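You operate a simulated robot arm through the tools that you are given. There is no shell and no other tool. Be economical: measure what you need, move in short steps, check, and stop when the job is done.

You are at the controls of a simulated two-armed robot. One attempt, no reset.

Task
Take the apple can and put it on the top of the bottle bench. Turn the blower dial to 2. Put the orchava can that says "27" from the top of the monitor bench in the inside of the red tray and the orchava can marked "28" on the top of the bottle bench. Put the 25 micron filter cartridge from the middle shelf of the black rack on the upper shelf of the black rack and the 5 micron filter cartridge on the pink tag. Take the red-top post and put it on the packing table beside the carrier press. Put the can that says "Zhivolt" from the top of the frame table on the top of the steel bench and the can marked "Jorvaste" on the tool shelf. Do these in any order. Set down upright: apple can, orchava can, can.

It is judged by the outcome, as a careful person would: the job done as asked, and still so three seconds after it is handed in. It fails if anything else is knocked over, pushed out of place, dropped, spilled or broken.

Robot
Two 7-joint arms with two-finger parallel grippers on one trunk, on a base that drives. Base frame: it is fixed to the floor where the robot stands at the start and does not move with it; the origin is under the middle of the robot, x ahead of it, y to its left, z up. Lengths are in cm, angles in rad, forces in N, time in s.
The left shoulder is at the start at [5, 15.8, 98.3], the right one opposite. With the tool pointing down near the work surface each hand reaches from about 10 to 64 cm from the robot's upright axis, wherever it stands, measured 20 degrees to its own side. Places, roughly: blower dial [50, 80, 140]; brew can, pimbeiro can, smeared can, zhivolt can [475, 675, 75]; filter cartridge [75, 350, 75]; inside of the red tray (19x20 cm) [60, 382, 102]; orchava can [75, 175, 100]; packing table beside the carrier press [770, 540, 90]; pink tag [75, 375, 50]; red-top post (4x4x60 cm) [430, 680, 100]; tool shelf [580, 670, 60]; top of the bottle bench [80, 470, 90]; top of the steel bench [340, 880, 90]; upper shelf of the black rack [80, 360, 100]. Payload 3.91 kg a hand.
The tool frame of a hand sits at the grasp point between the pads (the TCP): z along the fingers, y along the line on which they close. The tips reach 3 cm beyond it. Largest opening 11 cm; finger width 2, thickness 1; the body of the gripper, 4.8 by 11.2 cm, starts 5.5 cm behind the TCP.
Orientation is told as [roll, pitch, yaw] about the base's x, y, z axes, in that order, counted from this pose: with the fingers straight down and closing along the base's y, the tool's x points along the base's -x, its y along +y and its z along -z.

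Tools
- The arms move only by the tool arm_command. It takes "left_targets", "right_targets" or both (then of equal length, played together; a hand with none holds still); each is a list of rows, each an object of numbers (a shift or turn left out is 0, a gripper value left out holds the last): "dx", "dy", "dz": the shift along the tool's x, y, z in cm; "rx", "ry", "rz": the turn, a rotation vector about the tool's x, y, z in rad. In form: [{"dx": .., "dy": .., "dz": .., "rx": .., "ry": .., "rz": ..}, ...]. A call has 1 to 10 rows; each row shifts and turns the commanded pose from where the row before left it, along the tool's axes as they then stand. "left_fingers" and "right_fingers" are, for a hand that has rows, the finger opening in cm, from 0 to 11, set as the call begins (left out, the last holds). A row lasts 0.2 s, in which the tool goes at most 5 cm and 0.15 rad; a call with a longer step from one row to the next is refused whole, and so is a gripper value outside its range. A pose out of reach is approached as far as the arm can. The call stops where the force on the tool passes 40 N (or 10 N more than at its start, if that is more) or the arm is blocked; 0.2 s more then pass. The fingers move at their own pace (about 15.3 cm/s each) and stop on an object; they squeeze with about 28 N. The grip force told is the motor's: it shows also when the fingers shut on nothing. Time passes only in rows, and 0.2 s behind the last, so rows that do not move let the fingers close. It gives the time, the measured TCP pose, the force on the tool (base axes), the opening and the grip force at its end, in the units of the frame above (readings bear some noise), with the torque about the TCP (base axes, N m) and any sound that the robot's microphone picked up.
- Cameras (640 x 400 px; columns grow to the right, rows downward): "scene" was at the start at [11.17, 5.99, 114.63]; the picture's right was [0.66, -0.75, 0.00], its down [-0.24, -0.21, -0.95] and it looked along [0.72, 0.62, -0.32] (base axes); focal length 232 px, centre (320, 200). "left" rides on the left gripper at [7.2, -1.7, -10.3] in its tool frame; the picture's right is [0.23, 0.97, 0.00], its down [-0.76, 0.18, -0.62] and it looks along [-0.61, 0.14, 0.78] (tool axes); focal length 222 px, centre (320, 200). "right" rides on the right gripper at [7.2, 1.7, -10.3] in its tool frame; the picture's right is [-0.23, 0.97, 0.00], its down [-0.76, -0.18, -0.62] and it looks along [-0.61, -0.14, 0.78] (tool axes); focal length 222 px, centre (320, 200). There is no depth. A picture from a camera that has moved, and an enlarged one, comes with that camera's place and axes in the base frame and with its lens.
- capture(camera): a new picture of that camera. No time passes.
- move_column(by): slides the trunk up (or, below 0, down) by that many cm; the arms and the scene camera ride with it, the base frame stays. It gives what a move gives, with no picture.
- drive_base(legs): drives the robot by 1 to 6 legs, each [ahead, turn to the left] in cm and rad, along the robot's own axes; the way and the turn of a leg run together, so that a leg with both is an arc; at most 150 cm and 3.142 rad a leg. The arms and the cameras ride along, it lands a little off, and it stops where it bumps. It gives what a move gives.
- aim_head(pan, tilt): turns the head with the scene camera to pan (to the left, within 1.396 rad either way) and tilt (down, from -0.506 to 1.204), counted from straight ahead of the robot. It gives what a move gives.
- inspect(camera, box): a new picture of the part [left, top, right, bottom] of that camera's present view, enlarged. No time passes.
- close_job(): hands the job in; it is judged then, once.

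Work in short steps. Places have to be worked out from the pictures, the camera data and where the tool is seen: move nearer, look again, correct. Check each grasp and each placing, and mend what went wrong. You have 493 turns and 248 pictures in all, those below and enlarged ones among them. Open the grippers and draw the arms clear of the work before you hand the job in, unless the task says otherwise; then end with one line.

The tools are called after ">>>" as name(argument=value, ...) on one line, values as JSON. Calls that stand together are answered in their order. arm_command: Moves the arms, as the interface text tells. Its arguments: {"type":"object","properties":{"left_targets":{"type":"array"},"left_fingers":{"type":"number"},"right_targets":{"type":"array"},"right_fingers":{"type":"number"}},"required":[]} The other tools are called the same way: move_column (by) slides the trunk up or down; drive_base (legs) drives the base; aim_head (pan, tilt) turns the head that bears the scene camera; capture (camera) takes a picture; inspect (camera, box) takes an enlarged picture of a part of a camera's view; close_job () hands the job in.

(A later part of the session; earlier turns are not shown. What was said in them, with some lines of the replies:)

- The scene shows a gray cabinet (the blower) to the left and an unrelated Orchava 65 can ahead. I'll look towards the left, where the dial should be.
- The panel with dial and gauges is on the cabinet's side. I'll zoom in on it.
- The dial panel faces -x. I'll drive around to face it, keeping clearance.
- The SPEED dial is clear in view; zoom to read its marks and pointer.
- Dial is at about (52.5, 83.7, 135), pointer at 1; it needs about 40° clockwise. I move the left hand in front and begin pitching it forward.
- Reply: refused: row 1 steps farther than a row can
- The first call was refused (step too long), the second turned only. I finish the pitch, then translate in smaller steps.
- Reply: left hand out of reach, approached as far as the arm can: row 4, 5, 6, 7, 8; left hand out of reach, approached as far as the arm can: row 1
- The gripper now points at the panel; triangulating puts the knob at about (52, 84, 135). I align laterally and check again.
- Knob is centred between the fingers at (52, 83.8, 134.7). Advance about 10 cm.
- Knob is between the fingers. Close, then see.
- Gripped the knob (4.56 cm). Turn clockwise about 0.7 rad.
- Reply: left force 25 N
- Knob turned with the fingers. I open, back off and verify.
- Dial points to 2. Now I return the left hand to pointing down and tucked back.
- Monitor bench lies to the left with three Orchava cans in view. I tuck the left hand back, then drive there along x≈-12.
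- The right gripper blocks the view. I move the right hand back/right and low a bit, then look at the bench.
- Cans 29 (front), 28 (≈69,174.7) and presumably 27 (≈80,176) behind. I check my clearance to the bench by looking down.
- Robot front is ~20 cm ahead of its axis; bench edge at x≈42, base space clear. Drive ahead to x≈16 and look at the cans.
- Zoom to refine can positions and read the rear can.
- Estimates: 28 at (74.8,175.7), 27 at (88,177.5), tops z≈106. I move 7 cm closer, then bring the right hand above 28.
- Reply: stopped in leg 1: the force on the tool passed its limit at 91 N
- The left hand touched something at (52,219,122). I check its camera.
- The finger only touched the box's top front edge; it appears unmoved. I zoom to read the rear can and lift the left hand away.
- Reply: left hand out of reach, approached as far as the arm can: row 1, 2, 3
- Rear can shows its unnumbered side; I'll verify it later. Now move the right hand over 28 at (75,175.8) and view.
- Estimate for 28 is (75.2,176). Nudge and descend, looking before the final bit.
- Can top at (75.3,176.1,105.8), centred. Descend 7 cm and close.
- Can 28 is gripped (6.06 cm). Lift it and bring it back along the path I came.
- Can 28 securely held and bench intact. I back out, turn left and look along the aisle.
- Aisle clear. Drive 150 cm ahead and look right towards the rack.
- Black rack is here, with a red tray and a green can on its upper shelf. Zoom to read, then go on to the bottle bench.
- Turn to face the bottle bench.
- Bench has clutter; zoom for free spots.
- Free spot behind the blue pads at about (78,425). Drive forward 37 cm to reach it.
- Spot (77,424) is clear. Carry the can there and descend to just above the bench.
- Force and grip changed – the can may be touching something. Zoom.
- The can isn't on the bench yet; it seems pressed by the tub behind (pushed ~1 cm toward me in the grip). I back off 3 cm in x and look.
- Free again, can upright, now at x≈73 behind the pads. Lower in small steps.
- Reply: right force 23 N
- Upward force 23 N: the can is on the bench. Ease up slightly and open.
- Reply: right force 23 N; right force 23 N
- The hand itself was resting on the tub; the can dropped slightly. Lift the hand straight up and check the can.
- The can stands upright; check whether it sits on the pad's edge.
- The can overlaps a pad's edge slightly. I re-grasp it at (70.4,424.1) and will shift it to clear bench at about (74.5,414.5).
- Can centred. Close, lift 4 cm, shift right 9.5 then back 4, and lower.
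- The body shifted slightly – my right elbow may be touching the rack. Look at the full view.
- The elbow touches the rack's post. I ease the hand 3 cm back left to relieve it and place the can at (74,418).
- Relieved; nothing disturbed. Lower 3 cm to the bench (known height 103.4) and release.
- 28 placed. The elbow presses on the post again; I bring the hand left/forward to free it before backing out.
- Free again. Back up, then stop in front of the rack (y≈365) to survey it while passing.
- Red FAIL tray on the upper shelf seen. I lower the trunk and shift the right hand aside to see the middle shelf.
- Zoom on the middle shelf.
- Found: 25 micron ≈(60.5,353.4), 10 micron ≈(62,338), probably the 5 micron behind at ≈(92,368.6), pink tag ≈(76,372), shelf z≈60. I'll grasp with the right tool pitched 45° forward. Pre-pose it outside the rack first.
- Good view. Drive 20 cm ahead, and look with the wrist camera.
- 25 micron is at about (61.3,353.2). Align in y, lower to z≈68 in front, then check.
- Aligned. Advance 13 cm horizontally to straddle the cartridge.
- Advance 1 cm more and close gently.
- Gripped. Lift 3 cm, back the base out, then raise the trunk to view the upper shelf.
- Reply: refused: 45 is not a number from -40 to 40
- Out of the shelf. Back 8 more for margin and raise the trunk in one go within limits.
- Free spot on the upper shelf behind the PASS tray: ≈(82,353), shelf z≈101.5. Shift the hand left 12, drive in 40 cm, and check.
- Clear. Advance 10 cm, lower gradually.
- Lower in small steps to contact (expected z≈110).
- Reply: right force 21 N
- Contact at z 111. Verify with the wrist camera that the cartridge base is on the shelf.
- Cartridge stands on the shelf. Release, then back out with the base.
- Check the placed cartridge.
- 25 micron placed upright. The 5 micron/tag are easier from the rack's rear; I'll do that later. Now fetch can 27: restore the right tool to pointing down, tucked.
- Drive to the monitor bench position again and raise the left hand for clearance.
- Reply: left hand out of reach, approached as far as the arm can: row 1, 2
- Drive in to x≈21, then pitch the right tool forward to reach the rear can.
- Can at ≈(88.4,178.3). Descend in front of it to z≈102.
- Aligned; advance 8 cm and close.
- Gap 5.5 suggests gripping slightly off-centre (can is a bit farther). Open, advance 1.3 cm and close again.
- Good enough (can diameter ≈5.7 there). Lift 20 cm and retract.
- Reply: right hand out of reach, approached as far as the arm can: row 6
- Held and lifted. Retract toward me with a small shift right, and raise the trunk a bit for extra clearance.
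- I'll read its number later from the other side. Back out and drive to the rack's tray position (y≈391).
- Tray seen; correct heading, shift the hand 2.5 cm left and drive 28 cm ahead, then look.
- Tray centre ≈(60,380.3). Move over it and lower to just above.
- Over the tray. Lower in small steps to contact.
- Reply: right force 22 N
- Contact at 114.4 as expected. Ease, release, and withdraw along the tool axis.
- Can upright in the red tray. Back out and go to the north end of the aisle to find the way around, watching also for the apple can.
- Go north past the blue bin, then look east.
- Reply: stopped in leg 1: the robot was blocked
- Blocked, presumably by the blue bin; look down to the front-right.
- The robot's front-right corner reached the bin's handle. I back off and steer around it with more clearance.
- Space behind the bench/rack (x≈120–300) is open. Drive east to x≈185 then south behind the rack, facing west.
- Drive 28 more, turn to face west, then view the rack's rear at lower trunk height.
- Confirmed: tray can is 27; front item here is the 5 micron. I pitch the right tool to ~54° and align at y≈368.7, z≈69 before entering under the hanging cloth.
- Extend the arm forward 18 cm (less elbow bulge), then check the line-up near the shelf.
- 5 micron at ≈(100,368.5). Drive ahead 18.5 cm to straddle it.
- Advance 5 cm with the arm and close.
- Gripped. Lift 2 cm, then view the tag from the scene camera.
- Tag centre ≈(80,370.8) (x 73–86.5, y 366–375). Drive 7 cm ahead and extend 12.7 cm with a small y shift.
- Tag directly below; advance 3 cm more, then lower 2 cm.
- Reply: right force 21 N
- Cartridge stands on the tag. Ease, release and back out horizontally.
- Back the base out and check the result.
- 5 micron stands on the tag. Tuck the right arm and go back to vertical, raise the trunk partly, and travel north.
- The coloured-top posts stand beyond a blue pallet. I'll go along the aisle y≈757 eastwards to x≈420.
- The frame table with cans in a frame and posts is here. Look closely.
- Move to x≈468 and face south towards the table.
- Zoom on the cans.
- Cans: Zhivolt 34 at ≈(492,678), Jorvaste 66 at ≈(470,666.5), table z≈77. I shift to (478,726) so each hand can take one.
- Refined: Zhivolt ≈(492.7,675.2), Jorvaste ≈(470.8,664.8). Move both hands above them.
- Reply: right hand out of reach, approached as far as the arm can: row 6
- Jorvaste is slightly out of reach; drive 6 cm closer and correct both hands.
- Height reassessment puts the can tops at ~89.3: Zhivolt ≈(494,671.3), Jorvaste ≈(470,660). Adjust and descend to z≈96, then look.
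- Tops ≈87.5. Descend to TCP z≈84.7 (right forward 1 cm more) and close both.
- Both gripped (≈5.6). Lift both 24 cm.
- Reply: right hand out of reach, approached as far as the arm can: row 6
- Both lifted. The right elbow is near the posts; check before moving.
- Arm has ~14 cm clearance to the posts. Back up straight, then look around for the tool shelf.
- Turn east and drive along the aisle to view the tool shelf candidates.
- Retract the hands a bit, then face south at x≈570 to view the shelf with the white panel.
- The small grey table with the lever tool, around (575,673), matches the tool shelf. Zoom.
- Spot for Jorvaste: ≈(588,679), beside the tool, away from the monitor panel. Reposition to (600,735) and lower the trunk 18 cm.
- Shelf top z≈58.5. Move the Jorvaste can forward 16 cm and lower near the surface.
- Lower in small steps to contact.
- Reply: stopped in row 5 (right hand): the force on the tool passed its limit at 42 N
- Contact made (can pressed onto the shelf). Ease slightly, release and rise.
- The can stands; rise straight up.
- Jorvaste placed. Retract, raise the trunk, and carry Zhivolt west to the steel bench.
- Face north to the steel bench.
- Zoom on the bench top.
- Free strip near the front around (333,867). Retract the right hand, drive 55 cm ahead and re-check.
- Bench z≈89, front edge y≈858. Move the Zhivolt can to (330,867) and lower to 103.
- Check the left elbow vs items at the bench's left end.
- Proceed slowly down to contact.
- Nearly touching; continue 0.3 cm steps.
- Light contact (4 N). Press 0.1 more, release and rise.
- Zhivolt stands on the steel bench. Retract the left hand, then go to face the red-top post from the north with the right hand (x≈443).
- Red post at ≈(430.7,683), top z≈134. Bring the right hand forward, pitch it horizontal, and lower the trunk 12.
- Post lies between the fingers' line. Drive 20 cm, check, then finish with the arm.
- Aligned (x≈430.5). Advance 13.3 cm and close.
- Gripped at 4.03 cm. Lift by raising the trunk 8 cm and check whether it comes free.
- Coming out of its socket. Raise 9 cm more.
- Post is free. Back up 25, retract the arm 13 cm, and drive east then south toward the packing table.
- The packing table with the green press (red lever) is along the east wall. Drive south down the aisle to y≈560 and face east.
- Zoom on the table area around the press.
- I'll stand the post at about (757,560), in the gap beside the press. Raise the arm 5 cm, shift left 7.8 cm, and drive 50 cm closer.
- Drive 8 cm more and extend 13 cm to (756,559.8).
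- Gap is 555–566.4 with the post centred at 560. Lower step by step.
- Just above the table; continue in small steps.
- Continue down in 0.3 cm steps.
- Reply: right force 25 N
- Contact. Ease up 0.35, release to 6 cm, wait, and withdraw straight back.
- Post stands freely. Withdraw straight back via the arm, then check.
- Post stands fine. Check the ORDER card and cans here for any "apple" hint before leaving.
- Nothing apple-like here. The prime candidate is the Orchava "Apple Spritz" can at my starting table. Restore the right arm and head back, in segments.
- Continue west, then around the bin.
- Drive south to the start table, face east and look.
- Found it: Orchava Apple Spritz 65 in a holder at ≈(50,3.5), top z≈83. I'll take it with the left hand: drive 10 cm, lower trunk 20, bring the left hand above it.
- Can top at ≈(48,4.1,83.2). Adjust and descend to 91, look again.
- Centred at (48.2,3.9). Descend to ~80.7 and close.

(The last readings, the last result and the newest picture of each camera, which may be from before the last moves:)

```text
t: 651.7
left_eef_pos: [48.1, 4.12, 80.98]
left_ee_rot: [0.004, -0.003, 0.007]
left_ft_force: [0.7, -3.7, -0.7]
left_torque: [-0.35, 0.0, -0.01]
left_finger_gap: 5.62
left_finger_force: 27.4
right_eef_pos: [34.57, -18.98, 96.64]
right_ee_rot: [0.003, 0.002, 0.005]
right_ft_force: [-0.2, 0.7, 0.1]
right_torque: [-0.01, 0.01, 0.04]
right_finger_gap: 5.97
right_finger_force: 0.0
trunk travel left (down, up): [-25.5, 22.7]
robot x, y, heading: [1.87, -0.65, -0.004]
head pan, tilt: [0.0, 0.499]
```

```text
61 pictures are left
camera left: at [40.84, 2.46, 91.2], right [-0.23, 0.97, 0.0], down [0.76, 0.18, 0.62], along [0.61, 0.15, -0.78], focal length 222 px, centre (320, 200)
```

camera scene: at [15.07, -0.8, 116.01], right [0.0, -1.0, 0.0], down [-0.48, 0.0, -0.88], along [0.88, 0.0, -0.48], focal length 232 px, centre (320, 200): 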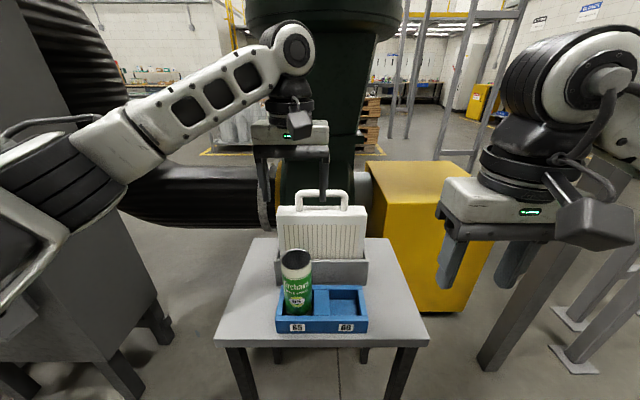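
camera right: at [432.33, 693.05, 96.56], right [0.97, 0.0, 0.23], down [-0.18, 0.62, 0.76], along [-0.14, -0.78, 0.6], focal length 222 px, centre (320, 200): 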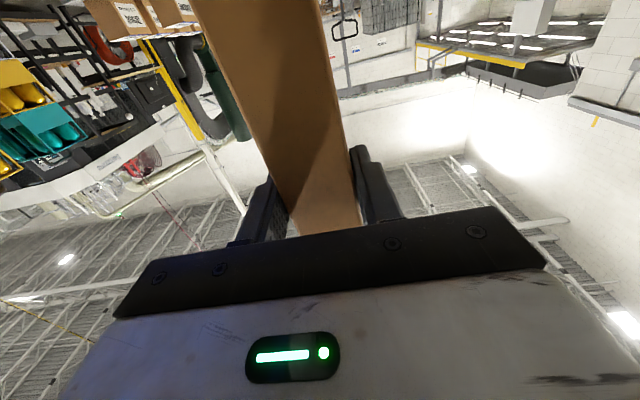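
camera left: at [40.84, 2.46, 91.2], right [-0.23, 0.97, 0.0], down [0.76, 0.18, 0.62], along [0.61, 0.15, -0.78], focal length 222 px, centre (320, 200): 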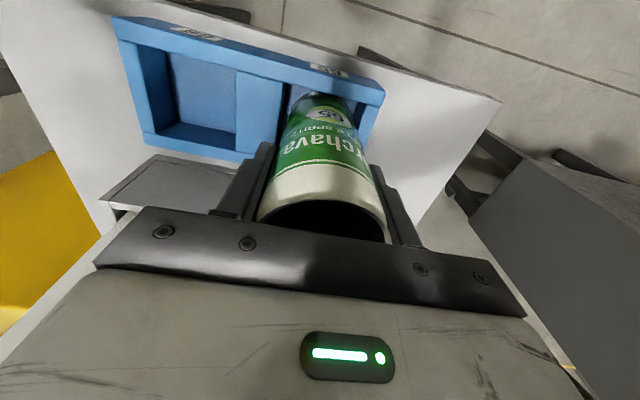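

Gripped (5.6). Lift 16 cm straight up, then check the holder stayed.

>>> arm_command(left_targets=[{"dz": -2}, {"dz": -3}, {"dz": -4}, {"dz": -4}, {"dz": -4}])

>>> capture(camera="scene")

```text
t: 652.9
left_eef_pos: [48.04, 4.17, 97.82]
left_ee_rot: [0.006, 0.001, 0.009]
left_ft_force: [-0.1, -0.1, -0.1]
left_torque: [0.0, 0.0, -0.01]
left_finger_gap: 5.63
left_finger_force: 28.1
right_eef_pos: [34.47, -18.99, 96.61]
right_ee_rot: [0.004, 0.001, 0.005]
right_ft_force: [-0.5, -1.1, -0.1]
right_torque: [0.0, -0.02, -0.01]
right_finger_gap: 5.99
right_finger_force: 0.0
trunk travel left (down, up): [-25.5, 22.7]
robot x, y, heading: [1.7, -0.37, 0.003]
head pan, tilt: [0.0, 0.499]
```

```text
60 pictures are left
camera scene: at [15.06, -0.8, 116.0], right [0.0, -1.0, 0.0], down [-0.48, 0.0, -0.88], along [0.88, 0.0, -0.48], focal length 232 px, centre (320, 200)
```

scene: 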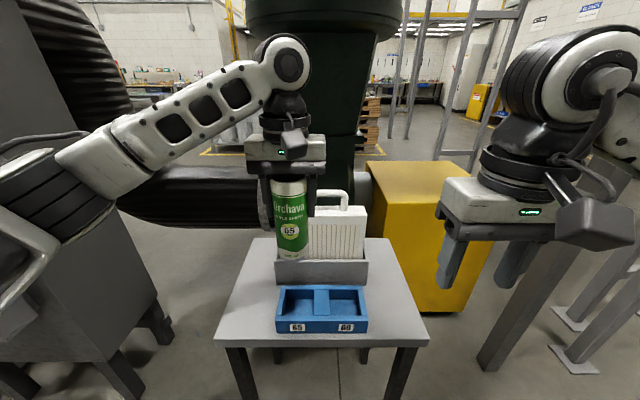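

Raise the trunk, tuck the left hand, back up and drive to the bottle bench's left part.

>>> move_column(by=20)

>>> drive_base(legs=[[-16, 0]])

>>> arm_command(left_targets=[{"dx": 2.5, "dy": 3.4}, {"dx": 2.5, "dy": 3.4}, {"dx": 2.5, "dy": 3.4}, {"dx": 2.5, "dy": 3.4}, {"dx": 2.5, "dy": 3.4}], right_targets=[{"dy": 2}, {"dy": 2}, {"dy": 2}, {"dy": 2}, {}])

>>> drive_base(legs=[[0, 1.571], [150, 0.015], [150, 0], [150, 0], [52, 0]])

```text
t: 655.0
left_eef_pos: [48.01, 4.25, 117.82]
left_ee_rot: [0.004, -0.002, 0.009]
left_ft_force: [-0.7, -0.1, -0.1]
left_torque: [0.0, -0.02, -0.02]
left_finger_gap: 5.61
left_finger_force: 27.7
right_eef_pos: [34.61, -18.9, 116.52]
right_ee_rot: [0.004, 0.002, 0.007]
right_ft_force: [0.0, -1.1, 0.7]
right_torque: [-0.01, -0.02, 0.02]
right_finger_gap: 5.99
right_finger_force: 0.1
trunk travel left (down, up): [-45.5, 2.7]
robot x, y, heading: [1.6, -0.69, 0.005]
head pan, tilt: [0.0, 0.499]
```

```text
t: 656.5
left_eef_pos: [31.99, 4.09, 117.78]
left_ee_rot: [0.003, -0.001, 0.007]
left_ft_force: [-0.3, 0.4, 0.4]
left_torque: [0.0, -0.03, -0.02]
left_finger_gap: 5.63
left_finger_force: 27.8
right_eef_pos: [18.53, -18.98, 116.58]
right_ee_rot: [0.002, 0.002, 0.003]
right_ft_force: [0.0, 1.0, 0.4]
right_torque: [0.01, -0.04, 0.01]
right_finger_gap: 6.01
right_finger_force: 0.0
trunk travel left (down, up): [-45.5, 2.7]
robot x, y, heading: [-13.93, -0.8, -0.004]
head pan, tilt: [0.0, 0.499]
```

```text
t: 657.7
left_eef_pos: [19.45, 21.01, 117.81]
left_ee_rot: [0.003, -0.002, 0.004]
left_ft_force: [0.5, 0.1, 0.2]
left_torque: [-0.01, -0.01, -0.02]
left_finger_gap: 5.62
left_finger_force: 27.7
right_eef_pos: [18.62, -10.95, 116.69]
right_ee_rot: [0.002, 0.001, 0.003]
right_ft_force: [0.7, -0.1, -0.3]
right_torque: [0.0, -0.02, -0.01]
right_finger_gap: 5.99
right_finger_force: 0.1
trunk travel left (down, up): [-45.5, 2.7]
robot x, y, heading: [-14.51, -0.33, -0.004]
head pan, tilt: [0.0, 0.499]
```

```text
t: 685.5
left_eef_pos: [-32.79, 533.09, 117.8]
left_ee_rot: [0.005, 0.001, 1.566]
left_ft_force: [-0.6, -0.3, -0.3]
left_torque: [0.0, -0.01, -0.03]
left_finger_gap: 5.6
left_finger_force: 27.9
right_eef_pos: [-0.93, 531.79, 116.67]
right_ee_rot: [0.003, 0.002, 1.559]
right_ft_force: [-0.3, -0.1, 0.5]
right_torque: [-0.01, 0.02, -0.02]
right_finger_gap: 5.98
right_finger_force: 0.1
trunk travel left (down, up): [-45.5, 2.7]
robot x, y, heading: [-11.36, 499.05, 1.557]
head pan, tilt: [0.0, 0.499]
```

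Turn to face the bench and look at its left part.

>>> drive_base(legs=[[0, -1.56]])

>>> aim_head(pan=0.0, tilt=0.5)

>>> capture(camera="scene")

```text
t: 689.7
left_eef_pos: [21.7, 521.2, 117.82]
left_ee_rot: [0.005, 0.0, 0.023]
left_ft_force: [0.2, -0.7, 0.1]
left_torque: [-0.01, -0.01, 0.0]
left_finger_gap: 5.6
left_finger_force: 28.2
right_eef_pos: [21.23, 489.27, 116.61]
right_ee_rot: [0.004, 0.001, 0.017]
right_ft_force: [0.9, 0.0, -0.3]
right_torque: [0.02, 0.02, -0.04]
right_finger_gap: 6.03
right_finger_force: 0.1
trunk travel left (down, up): [-45.5, 2.7]
robot x, y, heading: [-11.35, 499.1, 0.01]
head pan, tilt: [0.0, 0.499]
```

```text
t: 690.3
left_eef_pos: [21.75, 521.18, 117.87]
left_ee_rot: [0.004, -0.001, 0.02]
left_ft_force: [-0.9, -0.3, -0.5]
left_torque: [0.02, 0.0, 0.02]
left_finger_gap: 5.62
left_finger_force: 28.0
right_eef_pos: [21.29, 489.37, 116.56]
right_ee_rot: [0.004, 0.0, 0.017]
right_ft_force: [0.2, -0.4, 0.7]
right_torque: [0.02, -0.01, -0.02]
right_finger_gap: 6.0
right_finger_force: 0.2
trunk travel left (down, up): [-45.5, 2.7]
robot x, y, heading: [-11.81, 498.88, 0.012]
head pan, tilt: [0.0, 0.499]
```

```text
59 pictures are left
camera scene: at [1.59, 499.22, 136.01], right [0.01, -1.0, 0.0], down [-0.48, -0.01, -0.88], along [0.88, 0.01, -0.48], focal length 232 px, centre (320, 200)
```

scene: 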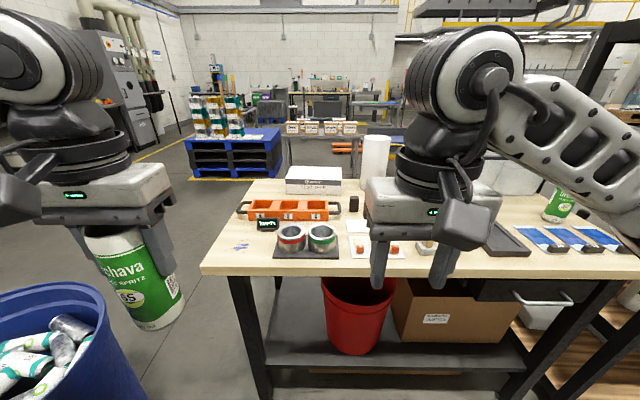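

Clear spot at the bench's front-left, ≈(57,522.5). Drive 26 cm ahead, then extend.

>>> drive_base(legs=[[26, -0.01]])

>>> arm_command(left_targets=[{"dx": -3.2, "dy": 0.3}, {"dx": -3.2, "dy": 0.3}, {"dx": -3.0, "dy": 0.3}])

>>> aim_head(pan=0.3, tilt=0.7)

>>> capture(camera="scene")

>>> capture(camera="left")

```text
t: 692.1
left_eef_pos: [48.1, 521.14, 117.81]
left_ee_rot: [0.005, -0.001, 0.013]
left_ft_force: [0.2, -1.3, -0.1]
left_torque: [-0.02, -0.02, -0.02]
left_finger_gap: 5.62
left_finger_force: 28.0
right_eef_pos: [47.14, 489.19, 116.5]
right_ee_rot: [0.003, 0.003, 0.009]
right_ft_force: [0.2, 0.2, 0.0]
right_torque: [-0.02, 0.01, -0.03]
right_finger_gap: 6.02
right_finger_force: 0.1
trunk travel left (down, up): [-45.5, 2.7]
robot x, y, heading: [14.62, 499.53, -0.0]
head pan, tilt: [0.0, 0.499]
```

```text
t: 692.9
left_eef_pos: [57.34, 522.02, 117.76]
left_ee_rot: [0.004, -0.001, 0.012]
left_ft_force: [0.1, 0.2, -0.3]
left_torque: [0.02, -0.02, 0.0]
left_finger_gap: 5.62
left_finger_force: 28.3
right_eef_pos: [47.2, 489.25, 116.58]
right_ee_rot: [0.003, 0.003, 0.01]
right_ft_force: [0.2, -0.5, -0.6]
right_torque: [-0.01, 0.0, -0.02]
right_finger_gap: 5.99
right_finger_force: 0.0
trunk travel left (down, up): [-45.5, 2.7]
robot x, y, heading: [14.08, 499.81, -0.002]
head pan, tilt: [0.0, 0.499]
```

```text
t: 693.7
left_eef_pos: [57.31, 522.09, 117.78]
left_ee_rot: [0.006, -0.001, 0.012]
left_ft_force: [-0.2, 0.1, 0.0]
left_torque: [-0.02, 0.01, -0.01]
left_finger_gap: 5.61
left_finger_force: 28.0
right_eef_pos: [47.22, 489.2, 116.67]
right_ee_rot: [0.005, 0.002, 0.009]
right_ft_force: [-0.5, -0.1, 0.0]
right_torque: [0.01, -0.02, -0.01]
right_finger_gap: 5.99
right_finger_force: 0.1
trunk travel left (down, up): [-45.5, 2.7]
robot x, y, heading: [14.72, 499.61, -0.002]
head pan, tilt: [0.3, 0.7]
```

```text
58 pictures are left
camera scene: at [26.62, 501.78, 134.24], right [0.3, -0.95, 0.0], down [-0.61, -0.19, -0.77], along [0.73, 0.23, -0.64], focal length 232 px, centre (320, 200)
```

scene: 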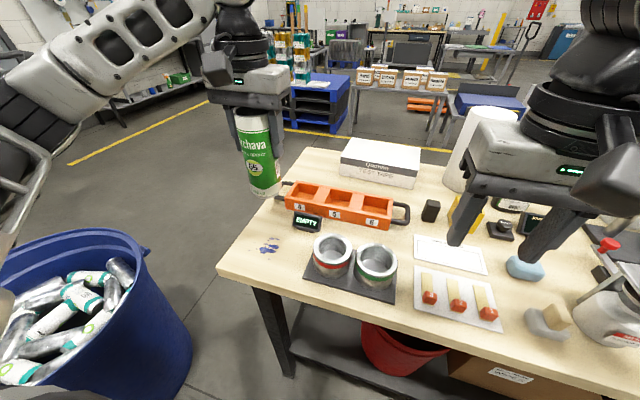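

```text
57 pictures are left
camera left: at [50.0, 520.37, 128.15], right [-0.24, 0.97, 0.0], down [0.76, 0.18, 0.62], along [0.61, 0.15, -0.78], focal length 222 px, centre (320, 200)
```

left: 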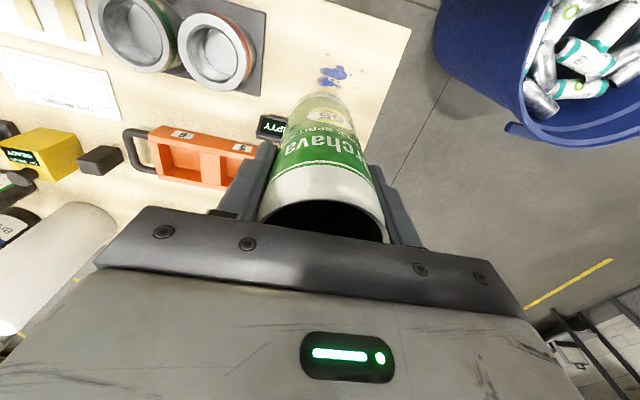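

Spot (55.5,522.3) is clear. Lower to ~104.5.

>>> arm_command(left_targets=[{"dx": 1.8, "dy": 0.2}, {"dz": 4}, {"dz": 4}, {"dz": 4}, {"dz": 1.3}])

>>> inspect(camera="scene", box=[180, 130, 400, 310])

```text
t: 694.9
left_eef_pos: [55.55, 522.33, 104.5]
left_ee_rot: [0.005, -0.001, 0.012]
left_ft_force: [-0.4, 0.2, 0.7]
left_torque: [0.01, -0.01, 0.0]
left_finger_gap: 5.59
left_finger_force: 28.1
right_eef_pos: [47.12, 489.09, 116.65]
right_ee_rot: [0.005, 0.0, 0.007]
right_ft_force: [-0.4, -1.0, -0.1]
right_torque: [0.0, -0.01, -0.01]
right_finger_gap: 6.03
right_finger_force: 0.0
trunk travel left (down, up): [-45.5, 2.7]
robot x, y, heading: [14.43, 499.33, 0.001]
head pan, tilt: [0.3, 0.7]
```

```text
2.22 times, centred on (290, 220) of scene
camera zoom: at [26.61, 501.79, 134.24], right [0.3, -0.95, 0.0], down [-0.61, -0.19, -0.76], along [0.73, 0.23, -0.64], focal length 515 px, centre (387, 156)
```

zoom: 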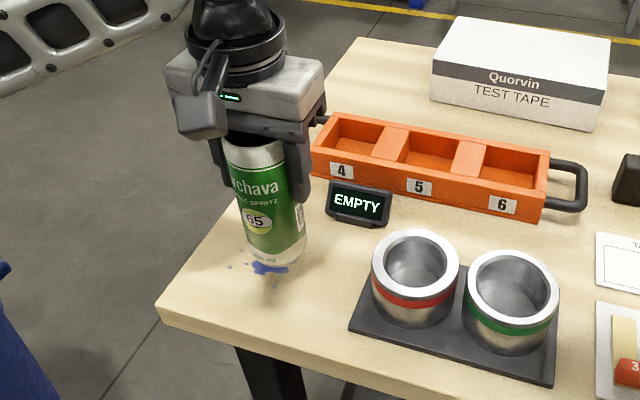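

Just above; lower in 0.4 cm steps to contact.

>>> arm_command(left_targets=[{"dz": 0.5}, {"dz": 0.4}, {"dz": 0.3}, {"dz": 0.3}])

```text
t: 695.9
left_eef_pos: [55.62, 522.37, 102.97]
left_ee_rot: [0.005, 0.0, 0.012]
left_ft_force: [-1.2, 1.2, 0.0]
left_torque: [0.03, 0.02, 0.01]
left_finger_gap: 5.62
left_finger_force: 27.8
right_eef_pos: [47.03, 489.11, 116.55]
right_ee_rot: [0.004, 0.004, 0.01]
right_ft_force: [-0.5, 0.5, 0.1]
right_torque: [0.03, -0.02, -0.02]
right_finger_gap: 5.99
right_finger_force: 0.0
trunk travel left (down, up): [-45.5, 2.7]
robot x, y, heading: [14.25, 499.59, -0.0]
head pan, tilt: [0.3, 0.7]
```

>>> arm_command(left_targets=[{"dz": 0.3}, {"dz": 0.3}, {"dz": 0.3}])

```text
t: 696.7
left_eef_pos: [55.58, 522.35, 102.09]
left_ee_rot: [0.004, 0.0, 0.011]
left_ft_force: [0.0, 0.7, 0.1]
left_torque: [-0.02, 0.05, -0.02]
left_finger_gap: 5.65
left_finger_force: 28.2
right_eef_pos: [47.1, 489.19, 116.64]
right_ee_rot: [0.003, 0.001, 0.009]
right_ft_force: [0.4, -0.4, -0.2]
right_torque: [0.0, 0.0, 0.03]
right_finger_gap: 6.02
right_finger_force: 0.1
trunk travel left (down, up): [-45.5, 2.7]
robot x, y, heading: [14.2, 499.27, 0.002]
head pan, tilt: [0.3, 0.7]
```

>>> arm_command(left_targets=[{"dz": 0.3}, {"dz": 0.3}, {"dz": 0.3}])

>>> inspect(camera="scene", box=[220, 160, 340, 280])

```text
t: 697.5
left_eef_pos: [55.73, 522.41, 101.15]
left_ee_rot: [0.005, -0.002, 0.009]
left_ft_force: [-0.6, 0.2, -0.4]
left_torque: [-0.03, 0.03, 0.02]
left_finger_gap: 5.6
left_finger_force: 28.0
right_eef_pos: [47.14, 489.21, 116.68]
right_ee_rot: [0.003, 0.003, 0.009]
right_ft_force: [0.5, 0.5, 0.2]
right_torque: [-0.01, 0.01, -0.02]
right_finger_gap: 5.99
right_finger_force: 0.0
trunk travel left (down, up): [-45.5, 2.7]
robot x, y, heading: [14.38, 499.82, -0.003]
head pan, tilt: [0.3, 0.7]
```

```text
3.33 times, centred on (280, 220) of scene
camera zoom: at [26.61, 501.79, 134.24], right [0.3, -0.95, 0.0], down [-0.61, -0.19, -0.76], along [0.73, 0.23, -0.64], focal length 772 px, centre (453, 133)
```

zoom: 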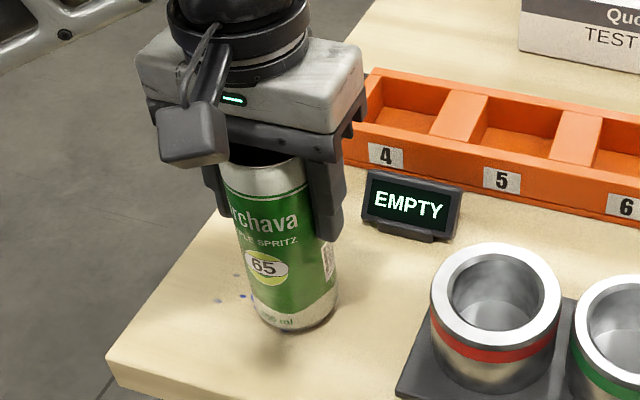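

Still no contact; continue.

>>> arm_command(left_targets=[{"dz": 0.3}, {"dz": 0.3}, {"dz": 0.3}])

```text
t: 698.3
left_eef_pos: [55.57, 522.34, 100.36]
left_ee_rot: [0.004, -0.006, 0.012]
left_ft_force: [2.3, 2.0, 21.1]
left_torque: [-0.36, -0.2, 0.07]
left_finger_gap: 5.62
left_finger_force: 28.0
right_eef_pos: [47.0, 489.16, 116.57]
right_ee_rot: [0.004, 0.002, 0.008]
right_ft_force: [1.0, 0.5, -0.3]
right_torque: [-0.01, -0.02, 0.0]
right_finger_gap: 6.02
right_finger_force: 0.0
trunk travel left (down, up): [-45.5, 2.7]
robot x, y, heading: [14.54, 499.44, 0.002]
head pan, tilt: [0.3, 0.7]
```

Contact. Ease, release, and rise.

>>> arm_command(left_targets=[{"dz": -0.25}, {}])

>>> arm_command(left_targets=[{}, {}, {"dz": -2}, {"dz": -4}, {"dz": -4}, {"dz": -4}], left_fingers=8.5)

>>> capture(camera="scene")

```text
t: 698.9
left_eef_pos: [55.45, 522.36, 100.43]
left_ee_rot: [0.007, 0.0, 0.011]
left_ft_force: [1.5, -0.3, 3.4]
left_torque: [-0.08, -0.24, 0.0]
left_finger_gap: 5.61
left_finger_force: 27.8
right_eef_pos: [47.08, 489.12, 116.59]
right_ee_rot: [0.003, 0.001, 0.009]
right_ft_force: [-0.2, -0.3, -0.1]
right_torque: [-0.05, -0.03, -0.02]
right_finger_gap: 5.98
right_finger_force: 0.1
trunk travel left (down, up): [-45.5, 2.7]
robot x, y, heading: [14.2, 499.21, 0.002]
head pan, tilt: [0.3, 0.7]
```

```text
t: 700.3
left_eef_pos: [55.56, 522.25, 114.71]
left_ee_rot: [0.005, 0.0, 0.011]
left_ft_force: [-0.6, 1.2, -0.2]
left_torque: [0.02, -0.01, 0.0]
left_finger_gap: 8.51
left_finger_force: 0.0
right_eef_pos: [47.07, 489.14, 116.66]
right_ee_rot: [0.003, 0.002, 0.008]
right_ft_force: [-1.0, 0.1, -0.8]
right_torque: [-0.02, 0.01, -0.02]
right_finger_gap: 6.0
right_finger_force: 0.0
trunk travel left (down, up): [-45.5, 2.7]
robot x, y, heading: [14.35, 499.25, 0.004]
head pan, tilt: [0.3, 0.7]
```

```text
54 pictures are left
camera scene: at [26.58, 501.76, 134.23], right [0.3, -0.95, 0.0], down [-0.61, -0.19, -0.77], along [0.73, 0.23, -0.64], focal length 232 px, centre (320, 200)
```

scene: 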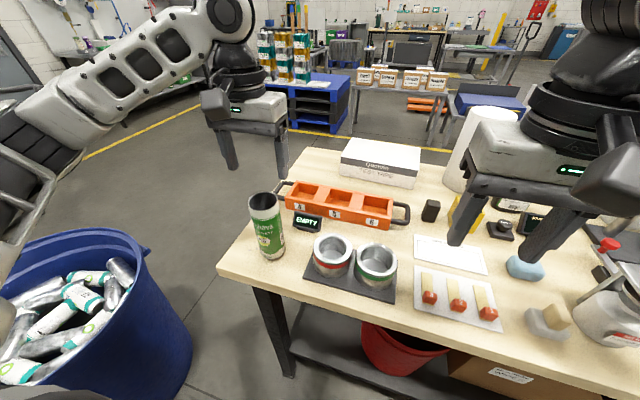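

Apple can stands upright. Retract the arms, back off and take a final look at the bench.

>>> arm_command(left_targets=[{"dx": 4}, {"dx": 4}, {"dx": 4}, {"dx": 4}, {"dx": 3}], right_targets=[{"dx": 2}, {"dx": 2}, {"dx": 2}, {}, {}])

>>> drive_base(legs=[[-28, 0]])

>>> aim_head(pan=-0.4, tilt=0.4)

>>> capture(camera="scene")

```text
t: 701.5
left_eef_pos: [37.2, 522.14, 115.04]
left_ee_rot: [0.005, 0.0, 0.012]
left_ft_force: [0.4, -0.5, -0.1]
left_torque: [-0.01, -0.02, 0.0]
left_finger_gap: 8.51
left_finger_force: 0.0
left hand out of reach, approached as far as the arm can: row 5
right_eef_pos: [41.14, 489.26, 116.53]
right_ee_rot: [0.003, 0.001, 0.009]
right_ft_force: [-0.4, -0.3, 0.8]
right_torque: [0.04, 0.0, -0.05]
right_finger_gap: 6.0
right_finger_force: 0.1
trunk travel left (down, up): [-45.5, 2.7]
robot x, y, heading: [14.87, 499.42, -0.001]
head pan, tilt: [0.3, 0.7]
```

```text
t: 703.5
left_eef_pos: [9.51, 522.08, 115.02]
left_ee_rot: [0.002, 0.001, 0.013]
left_ft_force: [0.2, 1.0, -0.6]
left_torque: [-0.01, -0.03, 0.0]
left_finger_gap: 8.49
left_finger_force: 0.1
right_eef_pos: [13.37, 489.05, 116.5]
right_ee_rot: [0.003, 0.002, 0.009]
right_ft_force: [-0.1, -0.4, 0.3]
right_torque: [-0.01, -0.02, -0.04]
right_finger_gap: 6.0
right_finger_force: 0.0
trunk travel left (down, up): [-45.5, 2.7]
robot x, y, heading: [-13.4, 499.41, 0.004]
head pan, tilt: [0.3, 0.7]
```

```text
t: 704.5
left_eef_pos: [9.49, 522.09, 114.95]
left_ee_rot: [0.003, 0.002, 0.013]
left_ft_force: [0.2, 0.1, 1.0]
left_torque: [-0.02, 0.0, 0.03]
left_finger_gap: 8.48
left_finger_force: 0.0
right_eef_pos: [13.39, 489.14, 116.62]
right_ee_rot: [0.001, 0.003, 0.009]
right_ft_force: [1.1, 0.3, 0.8]
right_torque: [-0.01, 0.0, -0.01]
right_finger_gap: 6.0
right_finger_force: 0.1
trunk travel left (down, up): [-45.5, 2.7]
robot x, y, heading: [-13.53, 499.03, 0.004]
head pan, tilt: [-0.4, 0.4]
```

```text
53 pictures are left
camera scene: at [-0.64, 495.61, 136.92], right [-0.38, -0.92, 0.0], down [-0.36, 0.15, -0.92], along [0.85, -0.35, -0.39], focal length 232 px, centre (320, 200)
```

scene: 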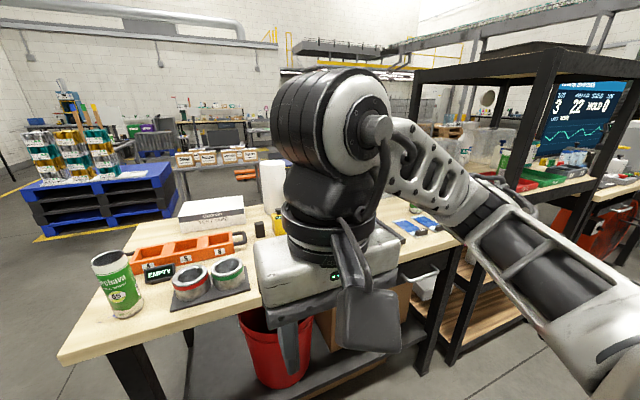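

Apple can is upright, and 28 and the tray can were seen standing in the latest views. Arms are clear, so I hand in the job.

>>> close_job()

```text
The job is handed in.
```

I did every item on the list and handed the job in. "Apple can" wasn't labelled as such, so I took it to be the Orchava Apple Spritz can 65 by the start table. Along the way the robot bumped the top edge of the Quorvin box, the blue bin, a tub or ring on the bottle bench, and a black rack post. Nothing fell or visibly moved.
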